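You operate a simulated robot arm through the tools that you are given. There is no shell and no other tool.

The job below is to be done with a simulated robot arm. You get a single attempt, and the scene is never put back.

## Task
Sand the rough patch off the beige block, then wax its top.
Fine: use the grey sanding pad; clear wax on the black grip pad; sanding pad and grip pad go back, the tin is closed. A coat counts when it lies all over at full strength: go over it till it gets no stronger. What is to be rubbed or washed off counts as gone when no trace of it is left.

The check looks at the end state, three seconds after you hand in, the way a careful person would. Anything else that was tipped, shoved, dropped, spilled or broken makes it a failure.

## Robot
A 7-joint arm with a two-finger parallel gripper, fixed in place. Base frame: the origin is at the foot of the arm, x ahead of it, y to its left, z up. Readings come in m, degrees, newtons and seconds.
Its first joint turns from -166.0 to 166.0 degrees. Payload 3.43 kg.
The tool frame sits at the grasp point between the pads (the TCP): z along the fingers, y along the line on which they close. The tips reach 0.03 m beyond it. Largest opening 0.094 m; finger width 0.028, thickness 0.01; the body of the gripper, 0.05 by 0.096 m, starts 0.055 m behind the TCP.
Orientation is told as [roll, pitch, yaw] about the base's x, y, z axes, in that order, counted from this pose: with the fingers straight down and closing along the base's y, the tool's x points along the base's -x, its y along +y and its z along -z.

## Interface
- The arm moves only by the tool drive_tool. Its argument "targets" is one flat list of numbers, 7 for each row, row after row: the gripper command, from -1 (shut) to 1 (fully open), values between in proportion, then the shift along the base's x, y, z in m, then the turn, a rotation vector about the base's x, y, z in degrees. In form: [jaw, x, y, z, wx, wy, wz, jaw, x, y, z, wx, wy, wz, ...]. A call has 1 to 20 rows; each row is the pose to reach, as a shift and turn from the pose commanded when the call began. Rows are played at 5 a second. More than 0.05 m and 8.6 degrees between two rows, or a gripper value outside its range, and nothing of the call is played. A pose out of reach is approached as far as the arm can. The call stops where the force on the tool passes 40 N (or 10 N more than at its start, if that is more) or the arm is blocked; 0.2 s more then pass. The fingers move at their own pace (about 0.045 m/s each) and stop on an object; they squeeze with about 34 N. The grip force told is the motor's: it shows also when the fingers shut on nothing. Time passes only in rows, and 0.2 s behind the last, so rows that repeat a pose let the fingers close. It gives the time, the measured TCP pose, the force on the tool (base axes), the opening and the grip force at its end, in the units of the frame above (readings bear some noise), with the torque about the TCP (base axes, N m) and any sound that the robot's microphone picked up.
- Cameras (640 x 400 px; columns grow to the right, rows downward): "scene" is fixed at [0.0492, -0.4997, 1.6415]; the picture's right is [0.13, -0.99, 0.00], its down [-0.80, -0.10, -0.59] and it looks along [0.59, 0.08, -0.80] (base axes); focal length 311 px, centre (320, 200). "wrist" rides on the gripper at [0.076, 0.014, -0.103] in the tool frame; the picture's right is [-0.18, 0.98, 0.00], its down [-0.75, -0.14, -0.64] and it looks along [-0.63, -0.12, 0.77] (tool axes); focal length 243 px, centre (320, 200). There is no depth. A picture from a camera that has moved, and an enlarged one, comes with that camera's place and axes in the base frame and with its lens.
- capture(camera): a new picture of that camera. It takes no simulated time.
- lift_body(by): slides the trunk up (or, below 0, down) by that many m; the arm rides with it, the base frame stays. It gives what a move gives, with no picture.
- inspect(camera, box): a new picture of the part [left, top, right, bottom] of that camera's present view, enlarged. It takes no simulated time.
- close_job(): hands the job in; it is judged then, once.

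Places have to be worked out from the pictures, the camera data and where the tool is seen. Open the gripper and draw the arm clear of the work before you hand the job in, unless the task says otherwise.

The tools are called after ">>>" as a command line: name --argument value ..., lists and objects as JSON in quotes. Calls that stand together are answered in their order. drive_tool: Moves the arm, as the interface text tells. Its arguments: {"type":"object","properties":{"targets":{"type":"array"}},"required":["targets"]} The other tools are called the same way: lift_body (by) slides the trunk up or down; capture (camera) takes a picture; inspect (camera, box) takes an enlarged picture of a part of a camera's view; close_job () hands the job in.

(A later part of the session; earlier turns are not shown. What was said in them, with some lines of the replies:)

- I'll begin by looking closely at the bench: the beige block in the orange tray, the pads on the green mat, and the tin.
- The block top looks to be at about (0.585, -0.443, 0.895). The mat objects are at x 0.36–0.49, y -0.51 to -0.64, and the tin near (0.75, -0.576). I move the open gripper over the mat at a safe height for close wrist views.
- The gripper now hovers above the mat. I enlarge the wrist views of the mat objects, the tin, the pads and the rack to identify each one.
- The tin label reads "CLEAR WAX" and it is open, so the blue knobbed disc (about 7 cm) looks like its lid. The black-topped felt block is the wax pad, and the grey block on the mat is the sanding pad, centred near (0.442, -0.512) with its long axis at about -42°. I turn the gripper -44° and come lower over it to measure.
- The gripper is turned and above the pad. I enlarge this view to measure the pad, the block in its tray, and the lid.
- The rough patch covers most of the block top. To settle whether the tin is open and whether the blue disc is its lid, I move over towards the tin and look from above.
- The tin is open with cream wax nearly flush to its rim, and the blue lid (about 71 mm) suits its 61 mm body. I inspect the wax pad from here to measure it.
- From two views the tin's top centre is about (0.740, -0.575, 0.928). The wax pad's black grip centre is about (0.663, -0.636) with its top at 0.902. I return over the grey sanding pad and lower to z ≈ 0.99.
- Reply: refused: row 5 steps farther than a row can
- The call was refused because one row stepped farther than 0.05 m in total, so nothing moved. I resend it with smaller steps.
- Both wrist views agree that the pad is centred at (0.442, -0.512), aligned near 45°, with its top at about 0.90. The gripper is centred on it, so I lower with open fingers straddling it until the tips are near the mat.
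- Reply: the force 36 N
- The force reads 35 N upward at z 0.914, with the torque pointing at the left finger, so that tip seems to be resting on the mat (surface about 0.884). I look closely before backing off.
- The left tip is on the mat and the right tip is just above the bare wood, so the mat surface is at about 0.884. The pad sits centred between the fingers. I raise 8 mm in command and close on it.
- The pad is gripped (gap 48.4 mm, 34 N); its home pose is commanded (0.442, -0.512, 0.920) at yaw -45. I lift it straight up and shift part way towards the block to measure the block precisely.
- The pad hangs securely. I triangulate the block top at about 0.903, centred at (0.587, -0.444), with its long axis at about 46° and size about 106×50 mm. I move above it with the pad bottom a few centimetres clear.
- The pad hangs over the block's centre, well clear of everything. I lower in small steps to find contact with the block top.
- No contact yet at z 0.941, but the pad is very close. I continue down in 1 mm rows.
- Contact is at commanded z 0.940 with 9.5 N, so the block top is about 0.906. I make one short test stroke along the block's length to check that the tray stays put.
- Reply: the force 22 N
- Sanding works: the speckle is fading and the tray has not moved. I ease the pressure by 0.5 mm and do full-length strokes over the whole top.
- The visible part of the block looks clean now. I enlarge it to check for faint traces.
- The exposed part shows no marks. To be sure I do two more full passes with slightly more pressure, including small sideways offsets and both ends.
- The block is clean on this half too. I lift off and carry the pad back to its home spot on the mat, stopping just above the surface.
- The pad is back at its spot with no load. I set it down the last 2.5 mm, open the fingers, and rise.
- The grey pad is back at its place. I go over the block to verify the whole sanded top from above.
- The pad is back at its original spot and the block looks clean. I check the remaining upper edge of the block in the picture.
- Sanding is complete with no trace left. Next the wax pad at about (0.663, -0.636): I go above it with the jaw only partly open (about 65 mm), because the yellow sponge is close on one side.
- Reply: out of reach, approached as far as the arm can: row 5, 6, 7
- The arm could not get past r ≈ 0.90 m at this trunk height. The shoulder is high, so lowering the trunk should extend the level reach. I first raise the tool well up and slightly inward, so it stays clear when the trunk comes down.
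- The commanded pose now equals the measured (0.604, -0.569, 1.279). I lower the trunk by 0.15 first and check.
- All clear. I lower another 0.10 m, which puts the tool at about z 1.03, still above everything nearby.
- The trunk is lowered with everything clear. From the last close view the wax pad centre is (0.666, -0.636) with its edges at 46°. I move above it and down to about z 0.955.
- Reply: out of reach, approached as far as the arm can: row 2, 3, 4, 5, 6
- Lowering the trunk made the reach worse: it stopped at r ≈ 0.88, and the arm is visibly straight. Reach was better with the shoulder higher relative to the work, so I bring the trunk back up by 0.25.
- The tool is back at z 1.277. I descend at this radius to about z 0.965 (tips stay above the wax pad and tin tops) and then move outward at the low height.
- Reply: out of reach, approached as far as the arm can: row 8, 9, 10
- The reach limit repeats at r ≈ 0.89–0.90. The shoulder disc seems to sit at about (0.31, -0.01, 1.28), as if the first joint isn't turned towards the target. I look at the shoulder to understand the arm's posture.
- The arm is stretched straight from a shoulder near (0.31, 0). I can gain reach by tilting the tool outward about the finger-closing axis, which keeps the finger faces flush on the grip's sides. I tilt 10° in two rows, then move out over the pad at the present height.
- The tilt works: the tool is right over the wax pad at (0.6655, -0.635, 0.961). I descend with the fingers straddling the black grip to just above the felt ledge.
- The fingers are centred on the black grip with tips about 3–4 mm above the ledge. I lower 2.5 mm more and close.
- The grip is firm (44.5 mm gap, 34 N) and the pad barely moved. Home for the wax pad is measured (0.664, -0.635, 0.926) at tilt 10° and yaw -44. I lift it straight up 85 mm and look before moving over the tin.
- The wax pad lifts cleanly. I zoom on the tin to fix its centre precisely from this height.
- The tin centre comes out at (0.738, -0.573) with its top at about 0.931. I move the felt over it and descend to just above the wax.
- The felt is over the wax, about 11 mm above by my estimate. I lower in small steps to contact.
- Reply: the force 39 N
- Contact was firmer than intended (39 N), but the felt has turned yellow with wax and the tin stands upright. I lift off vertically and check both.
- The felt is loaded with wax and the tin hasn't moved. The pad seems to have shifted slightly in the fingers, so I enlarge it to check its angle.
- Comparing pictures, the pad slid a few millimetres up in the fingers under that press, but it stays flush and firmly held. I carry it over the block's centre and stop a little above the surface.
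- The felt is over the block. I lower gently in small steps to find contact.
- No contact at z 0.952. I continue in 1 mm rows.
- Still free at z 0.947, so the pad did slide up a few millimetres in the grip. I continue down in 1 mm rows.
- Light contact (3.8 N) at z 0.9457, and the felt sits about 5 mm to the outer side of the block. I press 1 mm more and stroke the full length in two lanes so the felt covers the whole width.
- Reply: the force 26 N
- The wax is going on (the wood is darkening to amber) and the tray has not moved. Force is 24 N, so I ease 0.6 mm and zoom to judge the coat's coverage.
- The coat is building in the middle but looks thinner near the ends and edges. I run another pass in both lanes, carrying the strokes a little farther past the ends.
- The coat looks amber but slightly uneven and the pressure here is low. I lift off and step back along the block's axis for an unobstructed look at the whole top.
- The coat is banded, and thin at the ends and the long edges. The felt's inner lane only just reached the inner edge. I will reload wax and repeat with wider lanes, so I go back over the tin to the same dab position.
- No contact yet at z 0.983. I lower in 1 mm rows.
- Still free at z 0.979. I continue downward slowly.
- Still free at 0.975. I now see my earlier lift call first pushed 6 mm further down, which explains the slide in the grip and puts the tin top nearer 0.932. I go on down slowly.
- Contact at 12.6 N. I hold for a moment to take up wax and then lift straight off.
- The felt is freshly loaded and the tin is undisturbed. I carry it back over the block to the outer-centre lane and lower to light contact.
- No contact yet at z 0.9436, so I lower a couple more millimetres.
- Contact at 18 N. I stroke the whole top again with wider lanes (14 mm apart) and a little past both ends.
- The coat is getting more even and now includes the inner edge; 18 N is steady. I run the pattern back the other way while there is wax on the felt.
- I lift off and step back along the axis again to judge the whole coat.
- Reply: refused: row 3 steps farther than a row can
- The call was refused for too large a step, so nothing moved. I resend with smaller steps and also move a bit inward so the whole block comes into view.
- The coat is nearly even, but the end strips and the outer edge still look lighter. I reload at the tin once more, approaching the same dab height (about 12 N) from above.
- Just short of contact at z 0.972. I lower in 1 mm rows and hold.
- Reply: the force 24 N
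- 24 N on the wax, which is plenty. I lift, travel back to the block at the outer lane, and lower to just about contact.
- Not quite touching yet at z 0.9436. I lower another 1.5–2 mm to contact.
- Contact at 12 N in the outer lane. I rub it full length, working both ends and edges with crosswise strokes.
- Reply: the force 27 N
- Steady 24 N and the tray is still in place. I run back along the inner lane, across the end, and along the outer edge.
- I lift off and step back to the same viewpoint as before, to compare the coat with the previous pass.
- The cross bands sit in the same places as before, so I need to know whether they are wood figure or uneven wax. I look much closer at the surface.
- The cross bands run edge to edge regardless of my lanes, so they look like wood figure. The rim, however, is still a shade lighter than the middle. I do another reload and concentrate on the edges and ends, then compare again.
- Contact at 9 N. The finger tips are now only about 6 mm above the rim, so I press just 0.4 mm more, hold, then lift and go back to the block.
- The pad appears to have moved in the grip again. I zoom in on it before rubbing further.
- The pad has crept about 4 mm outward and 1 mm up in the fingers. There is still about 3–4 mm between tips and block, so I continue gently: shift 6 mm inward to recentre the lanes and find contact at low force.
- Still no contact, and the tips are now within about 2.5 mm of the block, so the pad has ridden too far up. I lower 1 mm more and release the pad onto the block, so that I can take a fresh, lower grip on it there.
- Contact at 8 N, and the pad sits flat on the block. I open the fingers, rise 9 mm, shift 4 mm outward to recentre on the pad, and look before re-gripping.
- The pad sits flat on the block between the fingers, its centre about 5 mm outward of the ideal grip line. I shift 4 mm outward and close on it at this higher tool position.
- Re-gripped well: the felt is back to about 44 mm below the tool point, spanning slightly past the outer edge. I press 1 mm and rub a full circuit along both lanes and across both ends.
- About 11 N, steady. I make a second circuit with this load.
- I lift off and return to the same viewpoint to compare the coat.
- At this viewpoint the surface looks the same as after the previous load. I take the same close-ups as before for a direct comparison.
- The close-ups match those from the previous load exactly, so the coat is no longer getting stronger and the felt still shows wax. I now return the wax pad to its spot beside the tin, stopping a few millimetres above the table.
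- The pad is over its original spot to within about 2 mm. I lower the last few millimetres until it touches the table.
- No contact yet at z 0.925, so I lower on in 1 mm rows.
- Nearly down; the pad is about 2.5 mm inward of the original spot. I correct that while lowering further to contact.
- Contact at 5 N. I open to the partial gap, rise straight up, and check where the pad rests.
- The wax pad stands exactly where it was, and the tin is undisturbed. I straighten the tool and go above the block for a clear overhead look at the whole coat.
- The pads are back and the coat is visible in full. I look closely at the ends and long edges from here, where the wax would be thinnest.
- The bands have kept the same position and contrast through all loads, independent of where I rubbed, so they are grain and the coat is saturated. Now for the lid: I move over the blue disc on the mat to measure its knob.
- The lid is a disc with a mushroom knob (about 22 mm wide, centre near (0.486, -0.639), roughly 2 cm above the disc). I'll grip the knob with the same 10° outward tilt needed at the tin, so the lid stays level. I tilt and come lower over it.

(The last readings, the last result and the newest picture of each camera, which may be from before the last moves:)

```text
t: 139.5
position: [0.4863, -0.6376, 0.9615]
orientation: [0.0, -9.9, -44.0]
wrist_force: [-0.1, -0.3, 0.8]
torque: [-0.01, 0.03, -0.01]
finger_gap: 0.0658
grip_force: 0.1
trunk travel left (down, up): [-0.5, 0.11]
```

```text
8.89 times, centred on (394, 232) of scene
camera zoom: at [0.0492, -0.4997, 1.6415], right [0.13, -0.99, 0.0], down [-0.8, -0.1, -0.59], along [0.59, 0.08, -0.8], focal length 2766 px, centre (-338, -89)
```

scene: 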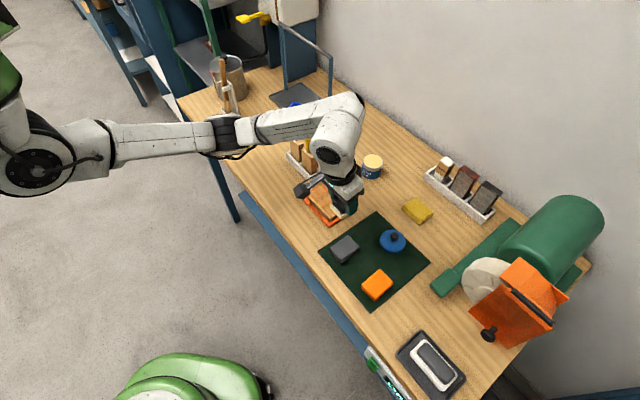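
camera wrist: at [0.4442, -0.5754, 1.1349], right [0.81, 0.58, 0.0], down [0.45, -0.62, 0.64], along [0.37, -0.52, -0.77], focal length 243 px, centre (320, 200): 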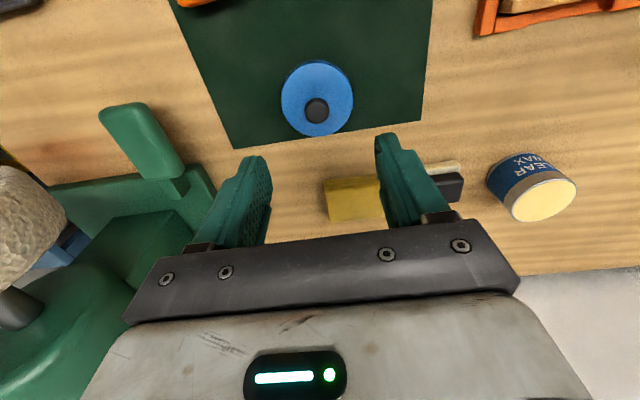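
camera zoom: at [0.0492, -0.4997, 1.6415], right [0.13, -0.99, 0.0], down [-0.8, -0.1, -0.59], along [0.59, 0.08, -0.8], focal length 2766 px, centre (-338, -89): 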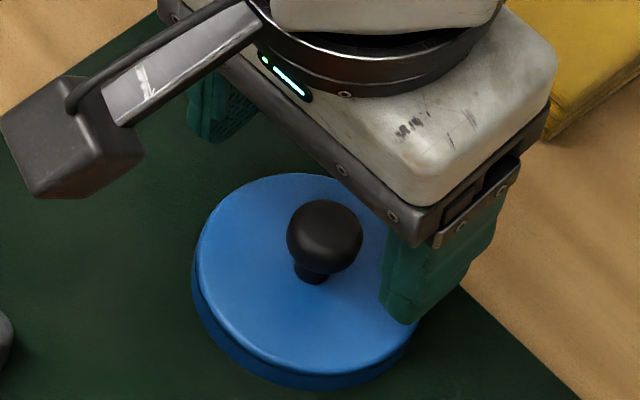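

The knob is at (0.486, -0.640), with its widest part at z ≈ 0.918. I lower around it to tool z ≈ 0.932, keeping the tips just above the disc.

>>> drive_tool --targets '[0.4, -0.001, -0.001, -0.01, 0, 0, 0, 0.4, -0.0017, -0.001, -0.02, 0, 0, 0, 0.4, -0.0017, -0.001, -0.027, 0, 0, 0, 0.4, -0.0017, -0.001, -0.0295, 0, 0, 0, 0.4, -0.0017, -0.001, -0.0295, 0, 0, 0]'

>>> inspect --camera "wrist" --box '[200, 60, 440, 210]'

>>> inspect --camera "scene" --box '[366, 210, 422, 255]'

```text
t: 140.7
position: [0.4829, -0.6378, 0.9327]
orientation: [0.0, -9.9, -43.9]
wrist_force: [0.5, 0.3, 1.0]
torque: [-0.01, 0.02, -0.01]
finger_gap: 0.0658
grip_force: 0.0
trunk travel left (down, up): [-0.5, 0.11]
```

```text
2.67 times, centred on (320, 135) of wrist
camera zoom: at [0.4262, -0.5605, 1.0202], right [0.81, 0.58, 0.03], down [0.36, -0.54, 0.76], along [0.46, -0.61, -0.65], focal length 647 px, centre (320, 373)
```

zoom: 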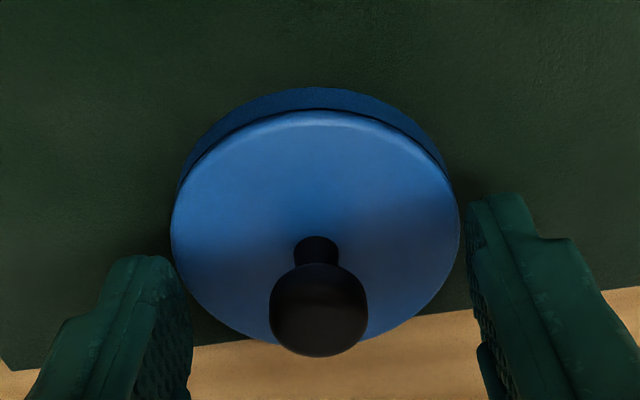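

```text
8.89 times, centred on (394, 232) of scene
camera zoom: at [0.0492, -0.4997, 1.6415], right [0.13, -0.99, 0.0], down [-0.8, -0.1, -0.59], along [0.59, 0.08, -0.8], focal length 2766 px, centre (-338, -89)
```

zoom: 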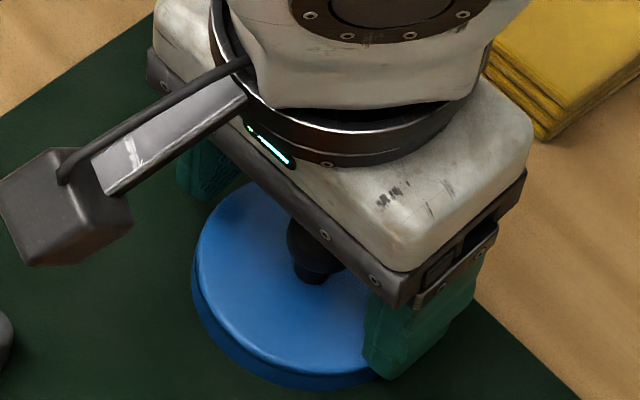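

The knob is between the fingers, about 2 mm off centre. I centre on it and close.

>>> drive_tool --targets '[0.4, -0.0015, -0.0016, 0, 0, 0, 0, 0.4, -0.0015, -0.0016, 0, 0, 0, 0, -1, -0.0015, -0.0016, 0, 0, 0, 0, -1, -0.0015, -0.0016, 0, 0, 0, 0, -1, -0.0015, -0.0016, 0, 0, 0, 0, -1, -0.0015, -0.0016, 0, 0, 0, 0, -1, -0.0015, -0.0016, 0, 0, 0, 0, -1, -0.0015, -0.0016, 0, 0, 0, 0]'

>>> inspect --camera "wrist" --box '[200, 60, 440, 210]'

>>> inspect --camera "scene" --box '[366, 210, 422, 255]'

```text
t: 142.5
position: [0.4829, -0.6384, 0.9322]
orientation: [0.0, -10.1, -43.9]
wrist_force: [0.3, -0.3, -0.2]
torque: [-0.03, -0.02, 0.03]
finger_gap: 0.0194
grip_force: 33.8
trunk travel left (down, up): [-0.5, 0.11]
```

```text
2.67 times, centred on (320, 135) of wrist
camera zoom: at [0.4247, -0.5622, 1.02], right [0.81, 0.58, 0.03], down [0.36, -0.54, 0.76], along [0.46, -0.61, -0.65], focal length 647 px, centre (320, 373)
```

zoom: 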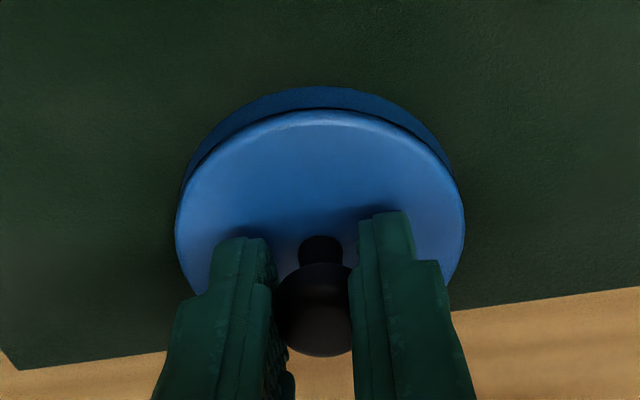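

```text
8.89 times, centred on (394, 232) of scene
camera zoom: at [0.0492, -0.4997, 1.6415], right [0.13, -0.99, 0.0], down [-0.8, -0.1, -0.59], along [0.59, 0.08, -0.8], focal length 2766 px, centre (-338, -89)
```

zoom: 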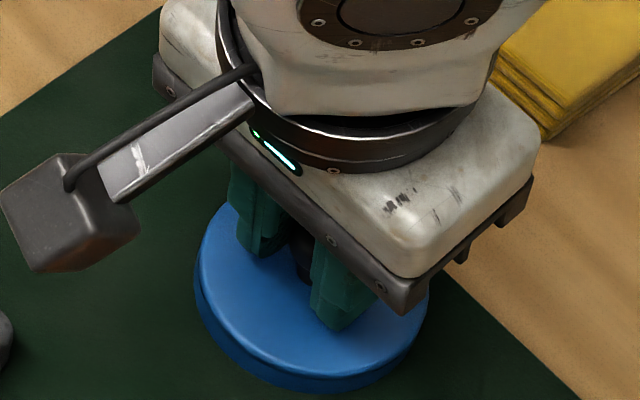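

The knob is gripped (19 mm, 34 N) with the disc flat on the mat. I lift it 10 cm straight up and check that it hangs level.

>>> drive_tool --targets '[-1, 0, 0, 0.01, 0, 0, 0, -1, 0, 0, 0.03, 0, 0, 0, -1, 0, 0, 0.06, 0, 0, 0, -1, 0, 0, 0.1, 0, 0, 0, -1, 0, 0, 0.1, 0, 0, 0]'

>>> capture --camera "wrist"

>>> inspect --camera "scene" --box '[360, 180, 432, 240]'

>>> inspect --camera "wrist" --box '[200, 60, 440, 210]'

```text
t: 143.7
position: [0.4819, -0.6383, 1.0325]
orientation: [0.0, -10.1, -44.0]
wrist_force: [-0.2, -1.1, -0.2]
torque: [-0.01, 0.02, -0.01]
finger_gap: 0.0192
grip_force: 33.9
trunk travel left (down, up): [-0.5, 0.11]
```

```text
taken
camera wrist: at [0.425, -0.5617, 1.1204], right [0.81, 0.58, 0.03], down [0.36, -0.54, 0.76], along [0.46, -0.61, -0.65], focal length 243 px, centre (320, 200)
```

wrist: 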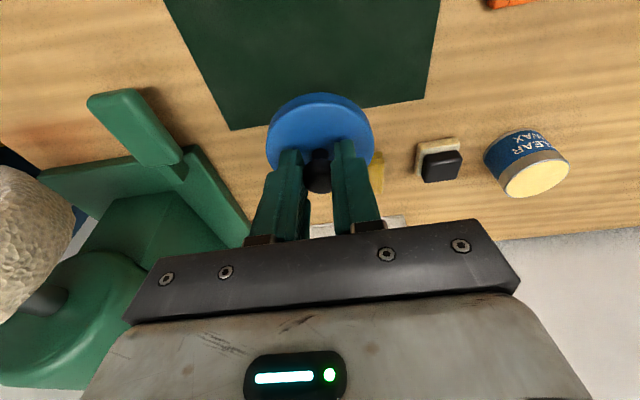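

```text
6.67 times, centred on (396, 210) of scene
camera zoom: at [0.0492, -0.4997, 1.6415], right [0.13, -0.99, 0.0], down [-0.8, -0.1, -0.59], along [0.59, 0.08, -0.8], focal length 2074 px, centre (-187, 133)
```

zoom: 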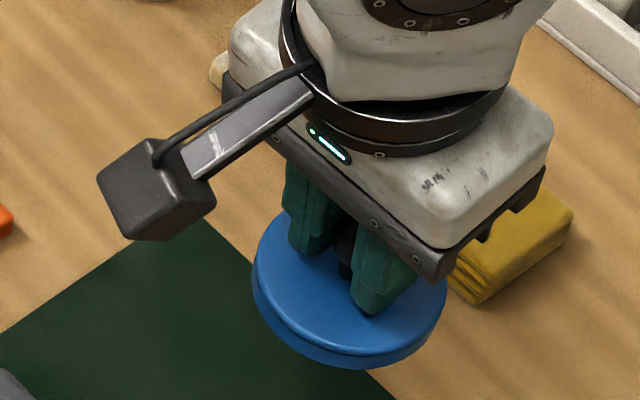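

```text
2.67 times, centred on (320, 135) of wrist
camera zoom: at [0.425, -0.5617, 1.1204], right [0.81, 0.58, 0.03], down [0.36, -0.54, 0.76], along [0.46, -0.61, -0.65], focal length 647 px, centre (320, 373)
```

zoom: 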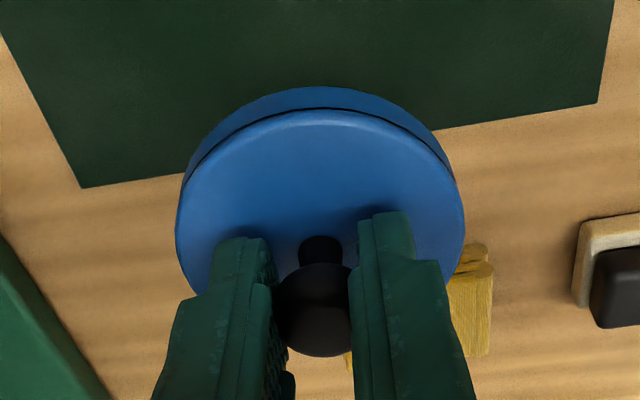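

The lid hangs level and unchanged in the grip. I carry it at this height over to the tin, stopping above it to check the alignment.

>>> drive_tool --targets '[-1, 0.0364, 0.0097, 0, 0, 0, 0, -1, 0.0728, 0.0194, 0, 0, 0, 0, -1, 0.1092, 0.0291, 0, 0, 0, 0, -1, 0.1456, 0.0388, 0, 0, 0, 0, -1, 0.182, 0.0485, 0, 0, 0, 0, -1, 0.2184, 0.0582, 0, 0, 0, 0, -1, 0.2549, 0.0679, 0, 0, 0, 0, -1, 0.2549, 0.0679, -0.015, 0, 0, 0, -1, 0.2549, 0.0679, -0.015, 0, 0, 0]'

>>> capture --camera "wrist"

>>> inspect --camera "scene" --box '[340, 125, 404, 185]'

>>> inspect --camera "wrist" --box '[240, 40, 400, 165]'

```text
t: 145.7
position: [0.736, -0.5716, 1.017]
orientation: [0.0, -10.0, -43.8]
wrist_force: [0.4, 1.0, -0.8]
torque: [-0.02, -0.01, 0.02]
finger_gap: 0.019
grip_force: 33.9
trunk travel left (down, up): [-0.5, 0.11]
```

```text
taken
camera wrist: at [0.6793, -0.4944, 1.1045], right [0.81, 0.58, 0.03], down [0.36, -0.54, 0.76], along [0.46, -0.61, -0.65], focal length 243 px, centre (320, 200)
```

wrist: 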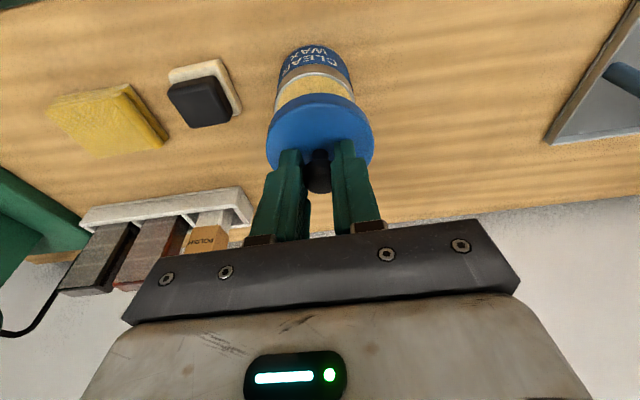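

```text
6.67 times, centred on (372, 155) of scene
camera zoom: at [0.0492, -0.4997, 1.6415], right [0.13, -0.99, 0.0], down [-0.8, -0.1, -0.59], along [0.59, 0.08, -0.8], focal length 2074 px, centre (-27, 500)
```

zoom: 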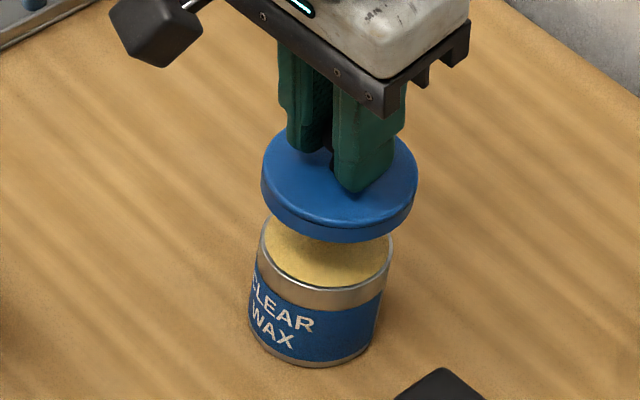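

```text
3.20 times, centred on (320, 102) of wrist
camera zoom: at [0.6793, -0.4944, 1.1045], right [0.81, 0.58, 0.03], down [0.36, -0.54, 0.76], along [0.46, -0.61, -0.65], focal length 776 px, centre (320, 512)
```

zoom: 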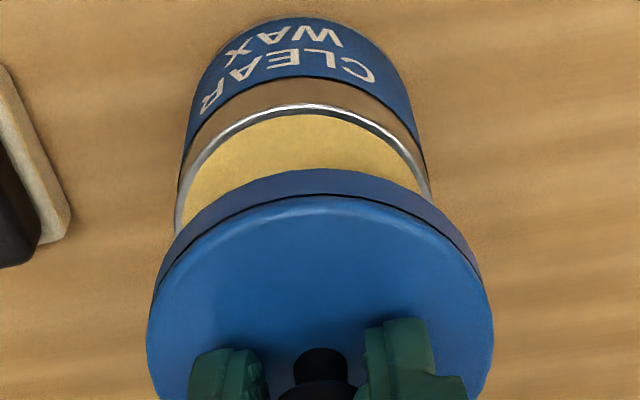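

The lid hovers level above the tin. By image columns it is aligned in the scene view but about 2.5 mm too far along +x in the wrist view. I correct that, lower to about 1 cm above the rim, and re-check.

>>> drive_tool --targets '[-1, -0.0025, -0.0003, 0, 0, 0, 0, -1, -0.0025, -0.0003, -0.012, 0, 0, 0, -1, -0.0025, -0.0003, -0.025, 0, 0, 0, -1, -0.0025, -0.0003, -0.025, 0, 0, 0]'

>>> inspect --camera "scene" --box '[340, 125, 404, 185]'

>>> inspect --camera "wrist" --box '[240, 40, 400, 165]'

```text
t: 146.7
position: [0.7341, -0.5715, 0.9924]
orientation: [0.0, -10.0, -43.9]
wrist_force: [0.2, -0.2, -0.3]
torque: [0.02, -0.03, -0.01]
finger_gap: 0.0193
grip_force: 33.8
trunk travel left (down, up): [-0.5, 0.11]
```

```text
6.67 times, centred on (372, 155) of scene
camera zoom: at [0.0492, -0.4997, 1.6415], right [0.13, -0.99, 0.0], down [-0.8, -0.1, -0.59], along [0.59, 0.08, -0.8], focal length 2074 px, centre (-27, 500)
```

zoom: 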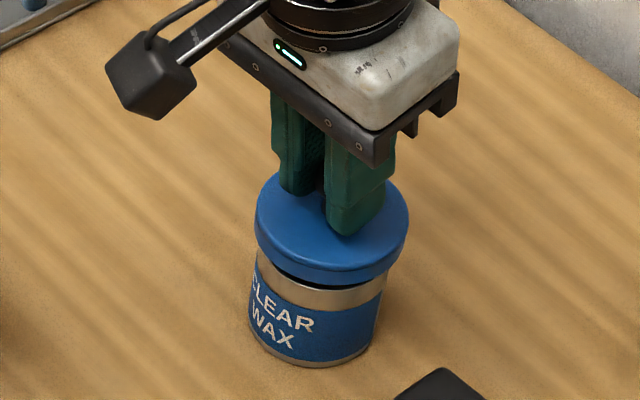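

```text
3.20 times, centred on (320, 102) of wrist
camera zoom: at [0.6768, -0.4944, 1.0796], right [0.81, 0.58, 0.03], down [0.36, -0.54, 0.76], along [0.46, -0.61, -0.65], focal length 776 px, centre (320, 512)
```

zoom: 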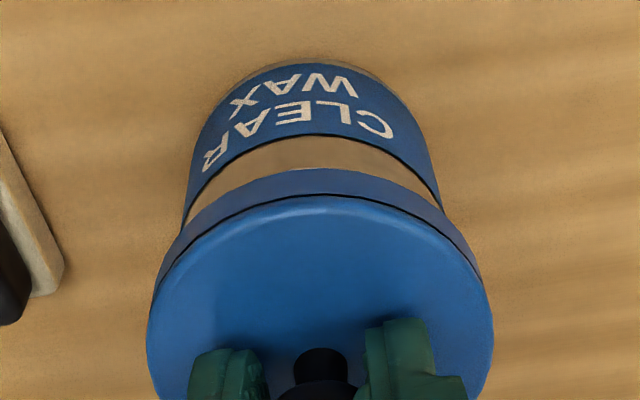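

Both views now show the lid centred on the tin to within about a millimetre. I lower slowly until it seats.

>>> drive_tool --targets '[-1, 0, 0, -0.004, 0, 0, 0, -1, 0, 0, -0.007, 0, 0, 0, -1, 0, 0, -0.009, 0, 0, 0, -1, 0, 0, -0.01, 0, 0, 0, -1, 0, 0, -0.01, 0, 0, 0]'

>>> inspect --camera "scene" --box '[340, 125, 404, 185]'

```text
t: 147.9
position: [0.7329, -0.5719, 0.9816]
orientation: [0.0, -10.0, -44.0]
wrist_force: [-0.2, -0.4, -0.2]
torque: [0.01, -0.02, 0.02]
finger_gap: 0.0193
grip_force: 34.0
trunk travel left (down, up): [-0.5, 0.11]
```

```text
6.67 times, centred on (372, 155) of scene
camera zoom: at [0.0492, -0.4997, 1.6415], right [0.13, -0.99, 0.0], down [-0.8, -0.1, -0.59], along [0.59, 0.08, -0.8], focal length 2074 px, centre (-27, 500)
```

zoom: 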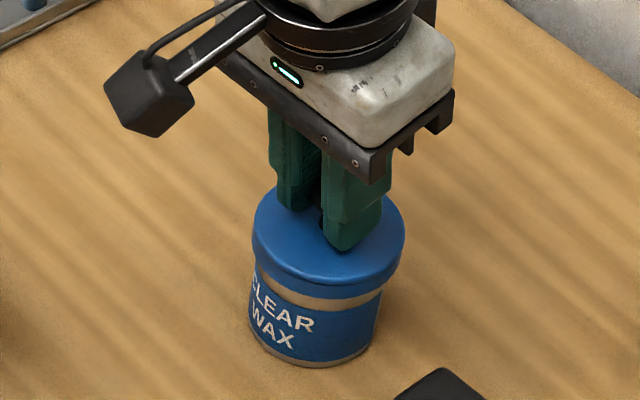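

No contact yet and the alignment holds. I keep lowering in small steps.

>>> drive_tool --targets '[-1, 0, 0, -0.001, 0, 0, 0, -1, 0, 0, -0.002, 0, 0, 0, -1, 0, 0, -0.003, 0, 0, 0, -1, 0, 0, -0.003, 0, 0, 0]'

```text
t: 148.9
position: [0.7344, -0.5718, 0.9791]
orientation: [0.1, -9.8, -43.9]
wrist_force: [0.2, -0.6, 0.3]
torque: [0.01, -0.01, -0.01]
finger_gap: 0.0193
grip_force: 34.2
trunk travel left (down, up): [-0.5, 0.11]
```

Still free at z 0.979, meaning the skirt is at or below rim level. I continue in 1 mm rows.

>>> drive_tool --targets '[-1, 0, 0, -0.001, 0, 0, 0, -1, 0, 0, -0.002, 0, 0, 0, -1, 0, 0, -0.003, 0, 0, 0, -1, 0, 0, -0.003, 0, 0, 0]'

>>> inspect --camera "scene" --box '[340, 125, 404, 185]'

```text
t: 149.9
position: [0.7338, -0.5717, 0.976]
orientation: [0.0, -10.1, -43.8]
wrist_force: [0.1, -0.4, -0.1]
torque: [0.02, -0.06, 0.0]
finger_gap: 0.0192
grip_force: 34.2
trunk travel left (down, up): [-0.5, 0.11]
```

```text
6.67 times, centred on (372, 155) of scene
camera zoom: at [0.0492, -0.4997, 1.6415], right [0.13, -0.99, 0.0], down [-0.8, -0.1, -0.59], along [0.59, 0.08, -0.8], focal length 2074 px, centre (-27, 500)
```

zoom: 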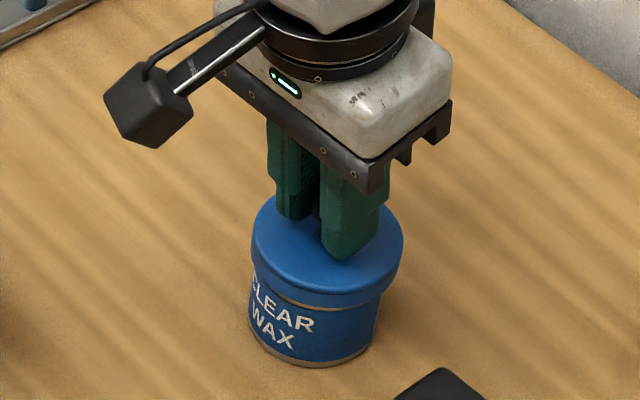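

The skirt is sliding down over the tin's metal rim without resistance. I continue until it bottoms out.

>>> drive_tool --targets '[-1, 0, 0, -0.001, 0, 0, 0, -1, 0, 0, -0.002, 0, 0, 0, -1, 0, 0, -0.003, 0, 0, 0, -1, 0, 0, -0.003, 0, 0, 0]'

```text
t: 150.9
position: [0.7336, -0.5727, 0.9749]
orientation: [0.0, -10.1, -44.0]
wrist_force: [-0.1, 2.0, 11.2]
torque: [0.06, -0.01, 0.05]
finger_gap: 0.0191
grip_force: 34.2
trunk travel left (down, up): [-0.5, 0.11]
```

Contact at 11 N. I check the seating from both cameras before pressing a little more.

>>> inspect --camera "scene" --box '[348, 135, 396, 180]'

>>> inspect --camera "wrist" --box '[230, 60, 410, 180]'

```text
8.89 times, centred on (372, 158) of scene
camera zoom: at [0.0492, -0.4997, 1.6415], right [0.13, -0.99, 0.0], down [-0.8, -0.1, -0.59], along [0.59, 0.08, -0.8], focal length 2766 px, centre (-142, 578)
```

zoom: 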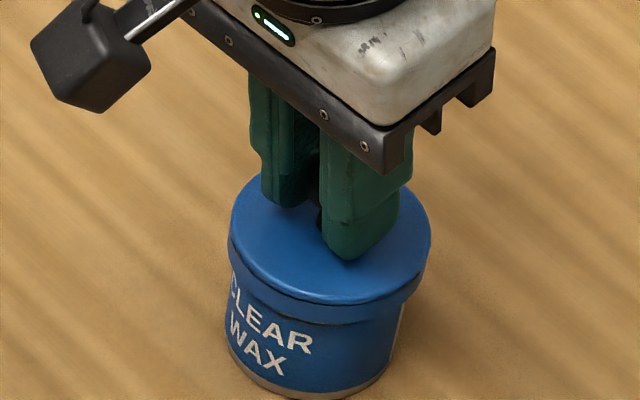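

```text
3.33 times, centred on (320, 120) of wrist
camera zoom: at [0.6768, -0.4944, 1.0625], right [0.81, 0.58, 0.03], down [0.36, -0.54, 0.76], along [0.46, -0.61, -0.64], focal length 809 px, centre (320, 467)
```

zoom: 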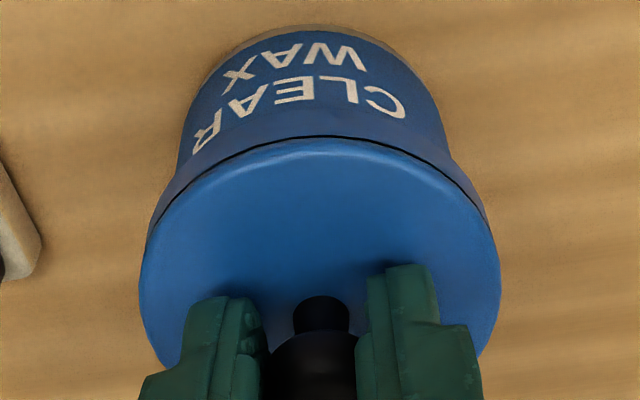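

The lid now covers the whole metal rim and sits level. I press 1 mm more to make sure it is fully seated.

>>> drive_tool --targets '[-1, 0, 0, -0.0005, 0, 0, 0, -1, 0, 0, -0.001, 0, 0, 0, -1, 0, 0, -0.001, 0, 0, 0]'

```text
t: 151.7
position: [0.7338, -0.5715, 0.974]
orientation: [-0.1, -10.2, -43.9]
wrist_force: [-0.9, 0.0, 21.8]
torque: [-0.06, 0.0, -0.02]
finger_gap: 0.0189
grip_force: 33.3
trunk travel left (down, up): [-0.5, 0.11]
```

Seated: 22 N straight down with no side torque. I ease the pressure, open the fingers, and rise clear.

>>> drive_tool --targets '[-1, 0, 0, 0.001, 0, 0, 0, -1, 0, 0, 0.0016, 0, 0, 0, 0.2, 0, 0, 0.0016, 0, 0, 0, 0.2, 0, 0, 0.0016, 0, 0, 0, 0.2, 0, 0, 0.0016, 0, 0, 0, 0.2, 0, 0, 0.006, 0, 0, 0, 0.2, 0, 0, 0.02, 0, 0, 0, 0.2, 0, 0, 0.045, 0, 0, 0, 0.2, 0, 0, 0.08, 0, 0, 0, 0.2, 0, 0, 0.08, 0, 0, 0]'

>>> capture --camera "wrist"

>>> inspect --camera "scene" --box '[345, 135, 409, 185]'

>>> inspect --camera "wrist" --box '[230, 40, 410, 160]'

```text
t: 153.9
position: [0.7347, -0.5717, 1.053]
orientation: [0.0, -9.9, -43.8]
wrist_force: [0.7, 0.1, 0.3]
torque: [-0.03, 0.0, -0.02]
finger_gap: 0.0563
grip_force: 0.0
trunk travel left (down, up): [-0.5, 0.11]
heard: snap
```

```text
taken
camera wrist: at [0.6775, -0.4942, 1.1404], right [0.81, 0.58, 0.03], down [0.36, -0.54, 0.76], along [0.46, -0.61, -0.65], focal length 243 px, centre (320, 200)
```

wrist: 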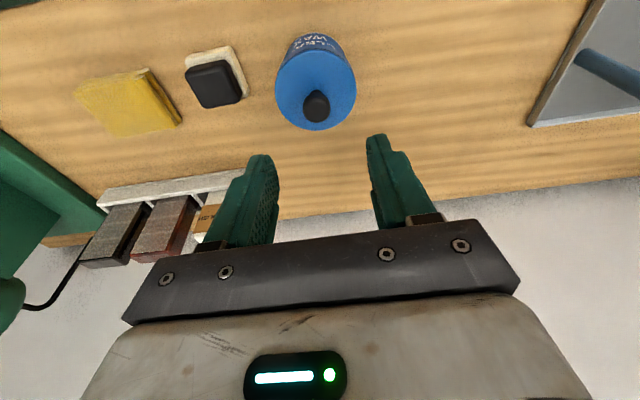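

```text
8.00 times, centred on (377, 160) of scene
camera zoom: at [0.0492, -0.4997, 1.6415], right [0.13, -0.99, 0.0], down [-0.8, -0.1, -0.59], along [0.59, 0.08, -0.8], focal length 2489 px, centre (-136, 520)
```

zoom: 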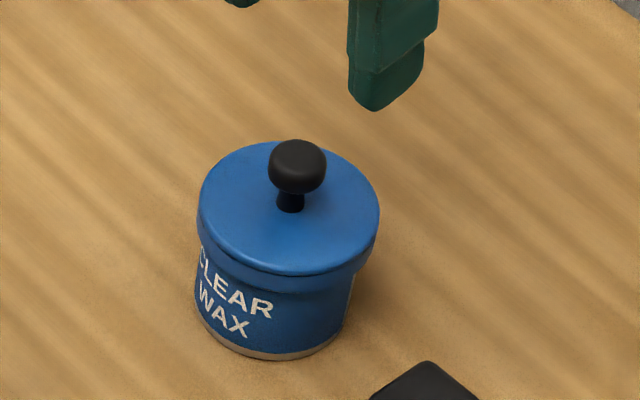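

```text
3.33 times, centred on (320, 100) of wrist
camera zoom: at [0.6775, -0.4942, 1.1404], right [0.81, 0.58, 0.03], down [0.36, -0.54, 0.76], along [0.46, -0.61, -0.65], focal length 809 px, centre (320, 533)
```

zoom: 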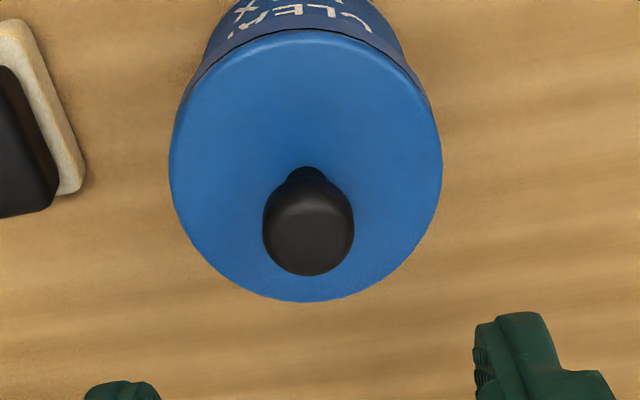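

A snap was heard and the lid sits level on the tin, so it is closed. I move back over the block, straightening the tool, for a final close inspection of the coat.

>>> drive_tool --targets '[0.2, -0.02, 0.015, 0.03, 1.2, 1.24, 0, 0.2, -0.05, 0.04, 0.04, 2.78, 2.88, 0, 0.2, -0.085, 0.065, 0.04, 4.17, 4.31, 0, 0.2, -0.115, 0.09, 0.03, 5.56, 5.75, 0, 0.2, -0.14, 0.11, 0.01, 6.95, 7.19, 0, 0.2, -0.15, 0.115, -0.02, 6.95, 7.19, 0, 0.2, -0.15, 0.115, -0.02, 6.95, 7.19, 0]'

>>> capture --camera "wrist"

>>> inspect --camera "wrist" --box '[250, 30, 394, 120]'

>>> capture --camera "scene"

```text
t: 155.5
position: [0.5834, -0.4569, 1.0308]
orientation: [0.0, -0.1, -43.9]
wrist_force: [0.3, 0.2, -0.8]
torque: [-0.04, -0.01, -0.03]
finger_gap: 0.0564
grip_force: 0.0
trunk travel left (down, up): [-0.5, 0.11]
```

```text
taken
camera wrist: at [0.5391, -0.391, 1.1348], right [0.81, 0.58, 0.0], down [0.45, -0.62, 0.64], along [0.37, -0.52, -0.77], focal length 243 px, centre (320, 200)
```

wrist: 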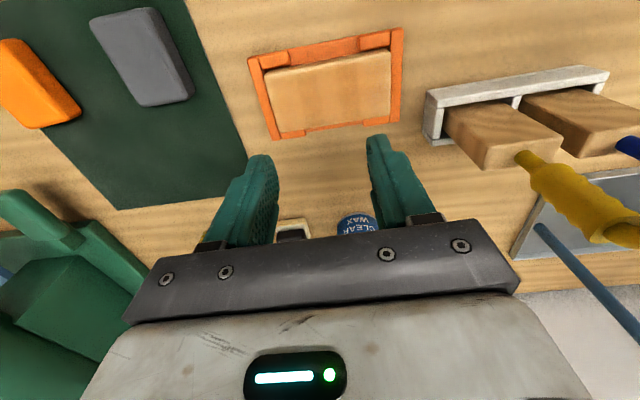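

```text
4.44 times, centred on (322, 75) of wrist
camera zoom: at [0.5391, -0.391, 1.1348], right [0.81, 0.58, 0.0], down [0.45, -0.62, 0.64], along [0.37, -0.52, -0.77], focal length 1078 px, centre (311, 756)
```

zoom: 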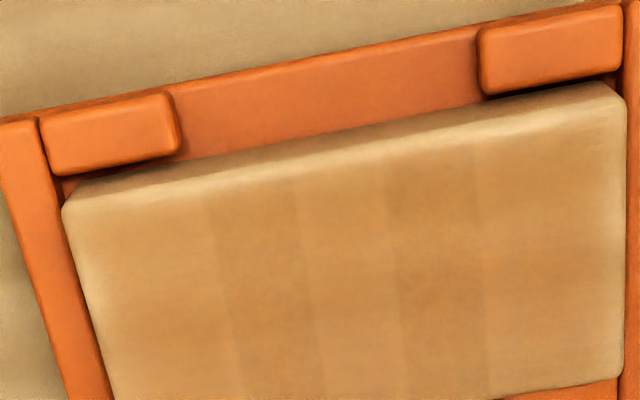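

```text
taken
```

scene: 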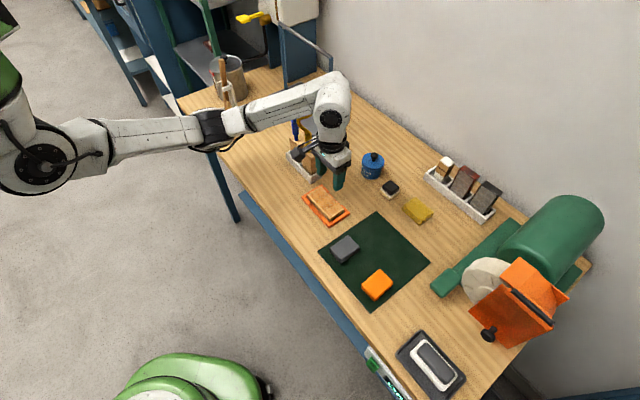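

Everything is in place: lid on, wax pad and grey pad at their spots, coat covering the whole block top. I open the gripper and withdraw the arm straight up and back to its starting area.

>>> drive_tool --targets '[0.2, 0, 0, 0.042, 0, 0, 0, 0.2, -0.002, 0, 0.084, 0, 0, 0, 0.2, -0.005, 0.002, 0.126, 0, 0, 0, 0.2, -0.01, 0.005, 0.168, 0, 0, 0, 0.2, -0.015, 0.01, 0.205, 0, 0, 0, 1, -0.03, 0.05, 0.206, 0, 0, 6.3, 1, -0.045, 0.09, 0.206, 0, 0, 12.6, 1, -0.06, 0.13, 0.206, 0, 0, 18.9, 1, -0.07, 0.17, 0.206, 0, 0, 25.2, 1, -0.08, 0.21, 0.206, 0, 0, 31.5, 1, -0.09, 0.25, 0.206, 0, 0, 37.8, 1, -0.095, 0.285, 0.206, 0, 0, 43.9, 1, -0.095, 0.285, 0.206, 0, 0, 43.9]'

>>> capture --camera "scene"

>>> capture --camera "wrist"

```text
t: 158.3
position: [0.4894, -0.1711, 1.2385]
orientation: [0.0, 0.1, 0.1]
wrist_force: [0.1, -0.4, -1.1]
torque: [0.01, -0.05, 0.02]
finger_gap: 0.0941
grip_force: 0.0
trunk travel left (down, up): [-0.5, 0.11]
```

```text
taken
```

scene: 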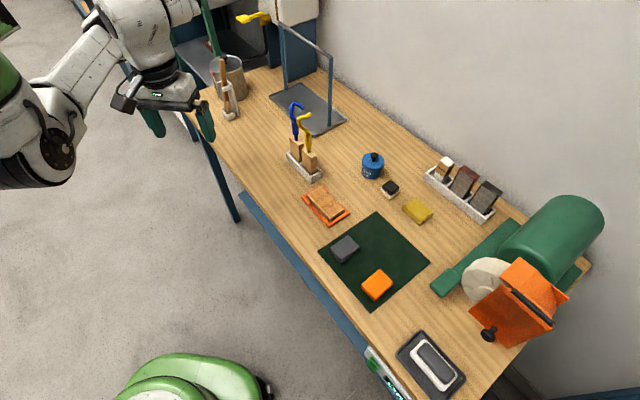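

```text
taken
camera wrist: at [0.4129, -0.1534, 1.3413], right [0.18, 0.98, 0.0], down [0.75, -0.14, 0.64], along [0.63, -0.12, -0.77], focal length 243 px, centre (320, 200)
```

wrist: 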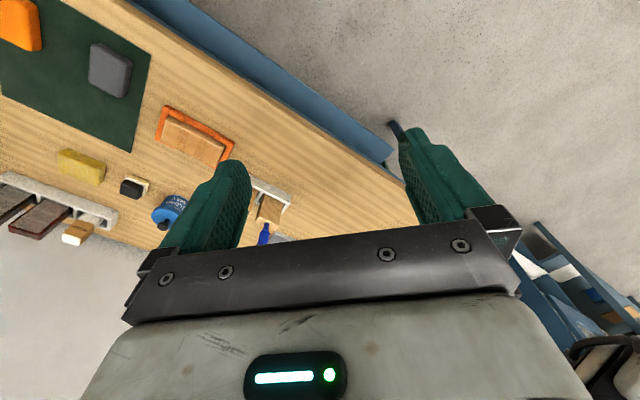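

With the arm parked I have an unobstructed scene view, so I take close-ups of the block, the tin area and the hooks before handing in.

>>> inspect --camera "scene" --box '[308, 180, 350, 225]'

>>> inspect --camera "scene" --box '[280, 140, 440, 240]'

>>> inspect --camera "scene" --box '[260, 80, 356, 180]'

```text
8.89 times, centred on (329, 202) of scene
camera zoom: at [0.0492, -0.4997, 1.6415], right [0.13, -0.99, 0.0], down [-0.8, -0.1, -0.59], along [0.59, 0.08, -0.8], focal length 2766 px, centre (240, 178)
```

zoom: 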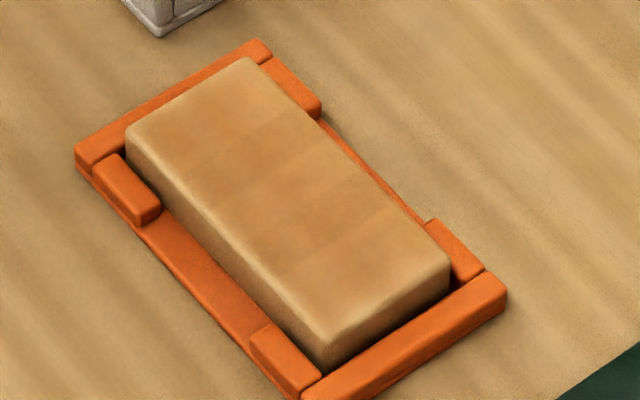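

```text
4.00 times, centred on (360, 190) of scene
camera zoom: at [0.0492, -0.4997, 1.6415], right [0.13, -0.99, 0.0], down [-0.8, -0.1, -0.59], along [0.59, 0.08, -0.8], focal length 1244 px, centre (160, 240)
```

zoom: 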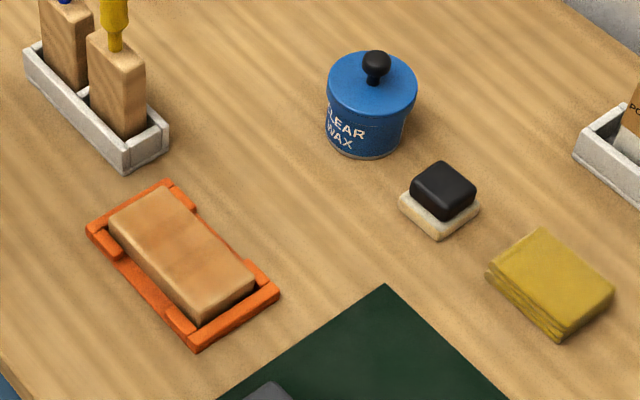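

```text
4.00 times, centred on (308, 130) of scene
camera zoom: at [0.0492, -0.4997, 1.6415], right [0.13, -0.99, 0.0], down [-0.8, -0.1, -0.59], along [0.59, 0.08, -0.8], focal length 1244 px, centre (368, 480)
```

zoom: 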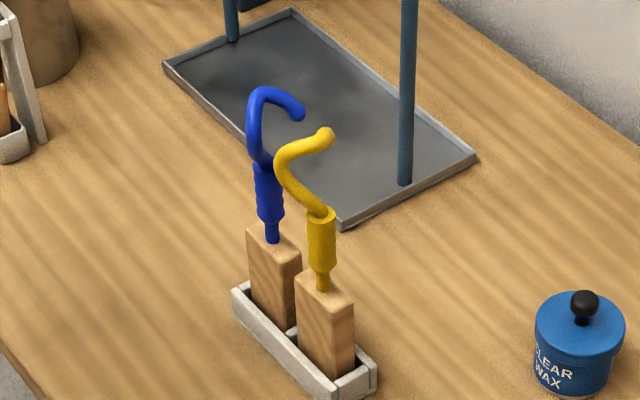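

The final views show the block sanded and waxed across its top and the tin lidded. The wax pad and grey sanding pad are at their original places, and the hooks and all else are undisturbed. The gripper is open and clear, so I hand the job in.

>>> close_job

```text
The job is handed in.
```

I sanded and waxed the beige block and handed the job in. The check's verdict has not come back to me.

- **Sanding:** I used the grey pad over the whole top. Close-ups from both cameras showed no trace of the rough patch. The pad is back at its spot on the mat.
- **Waxing:** I waxed the top with the black grip pad, loading it with clear wax four times. Close-ups after the last two loads looked the same, so I judged the coat to be at full strength. Faint darker bands run across the block, and a thin margin along its edges looks a little lighter. I took these for wood grain and rounded-edge highlights, because more wax did not change them.
- **Tin:** The blue lid is seated on the clear wax tin, and I heard a snap as I pressed it down and let go.
- **Other things:** The wax pad is back beside the tin. In the last pictures nothing else on the bench appeared moved. The gripper is open, and the arm and trunk are back where they started.

Two slips happened along the way. I pressed harder than I meant to on the first dip into the wax, which pushed the grip pad a few millimetres up in the fingers. It crept up a bit more while I rubbed, so I later set it down on the block and took a fresh grip. Neither slip moved the tin or the tray.
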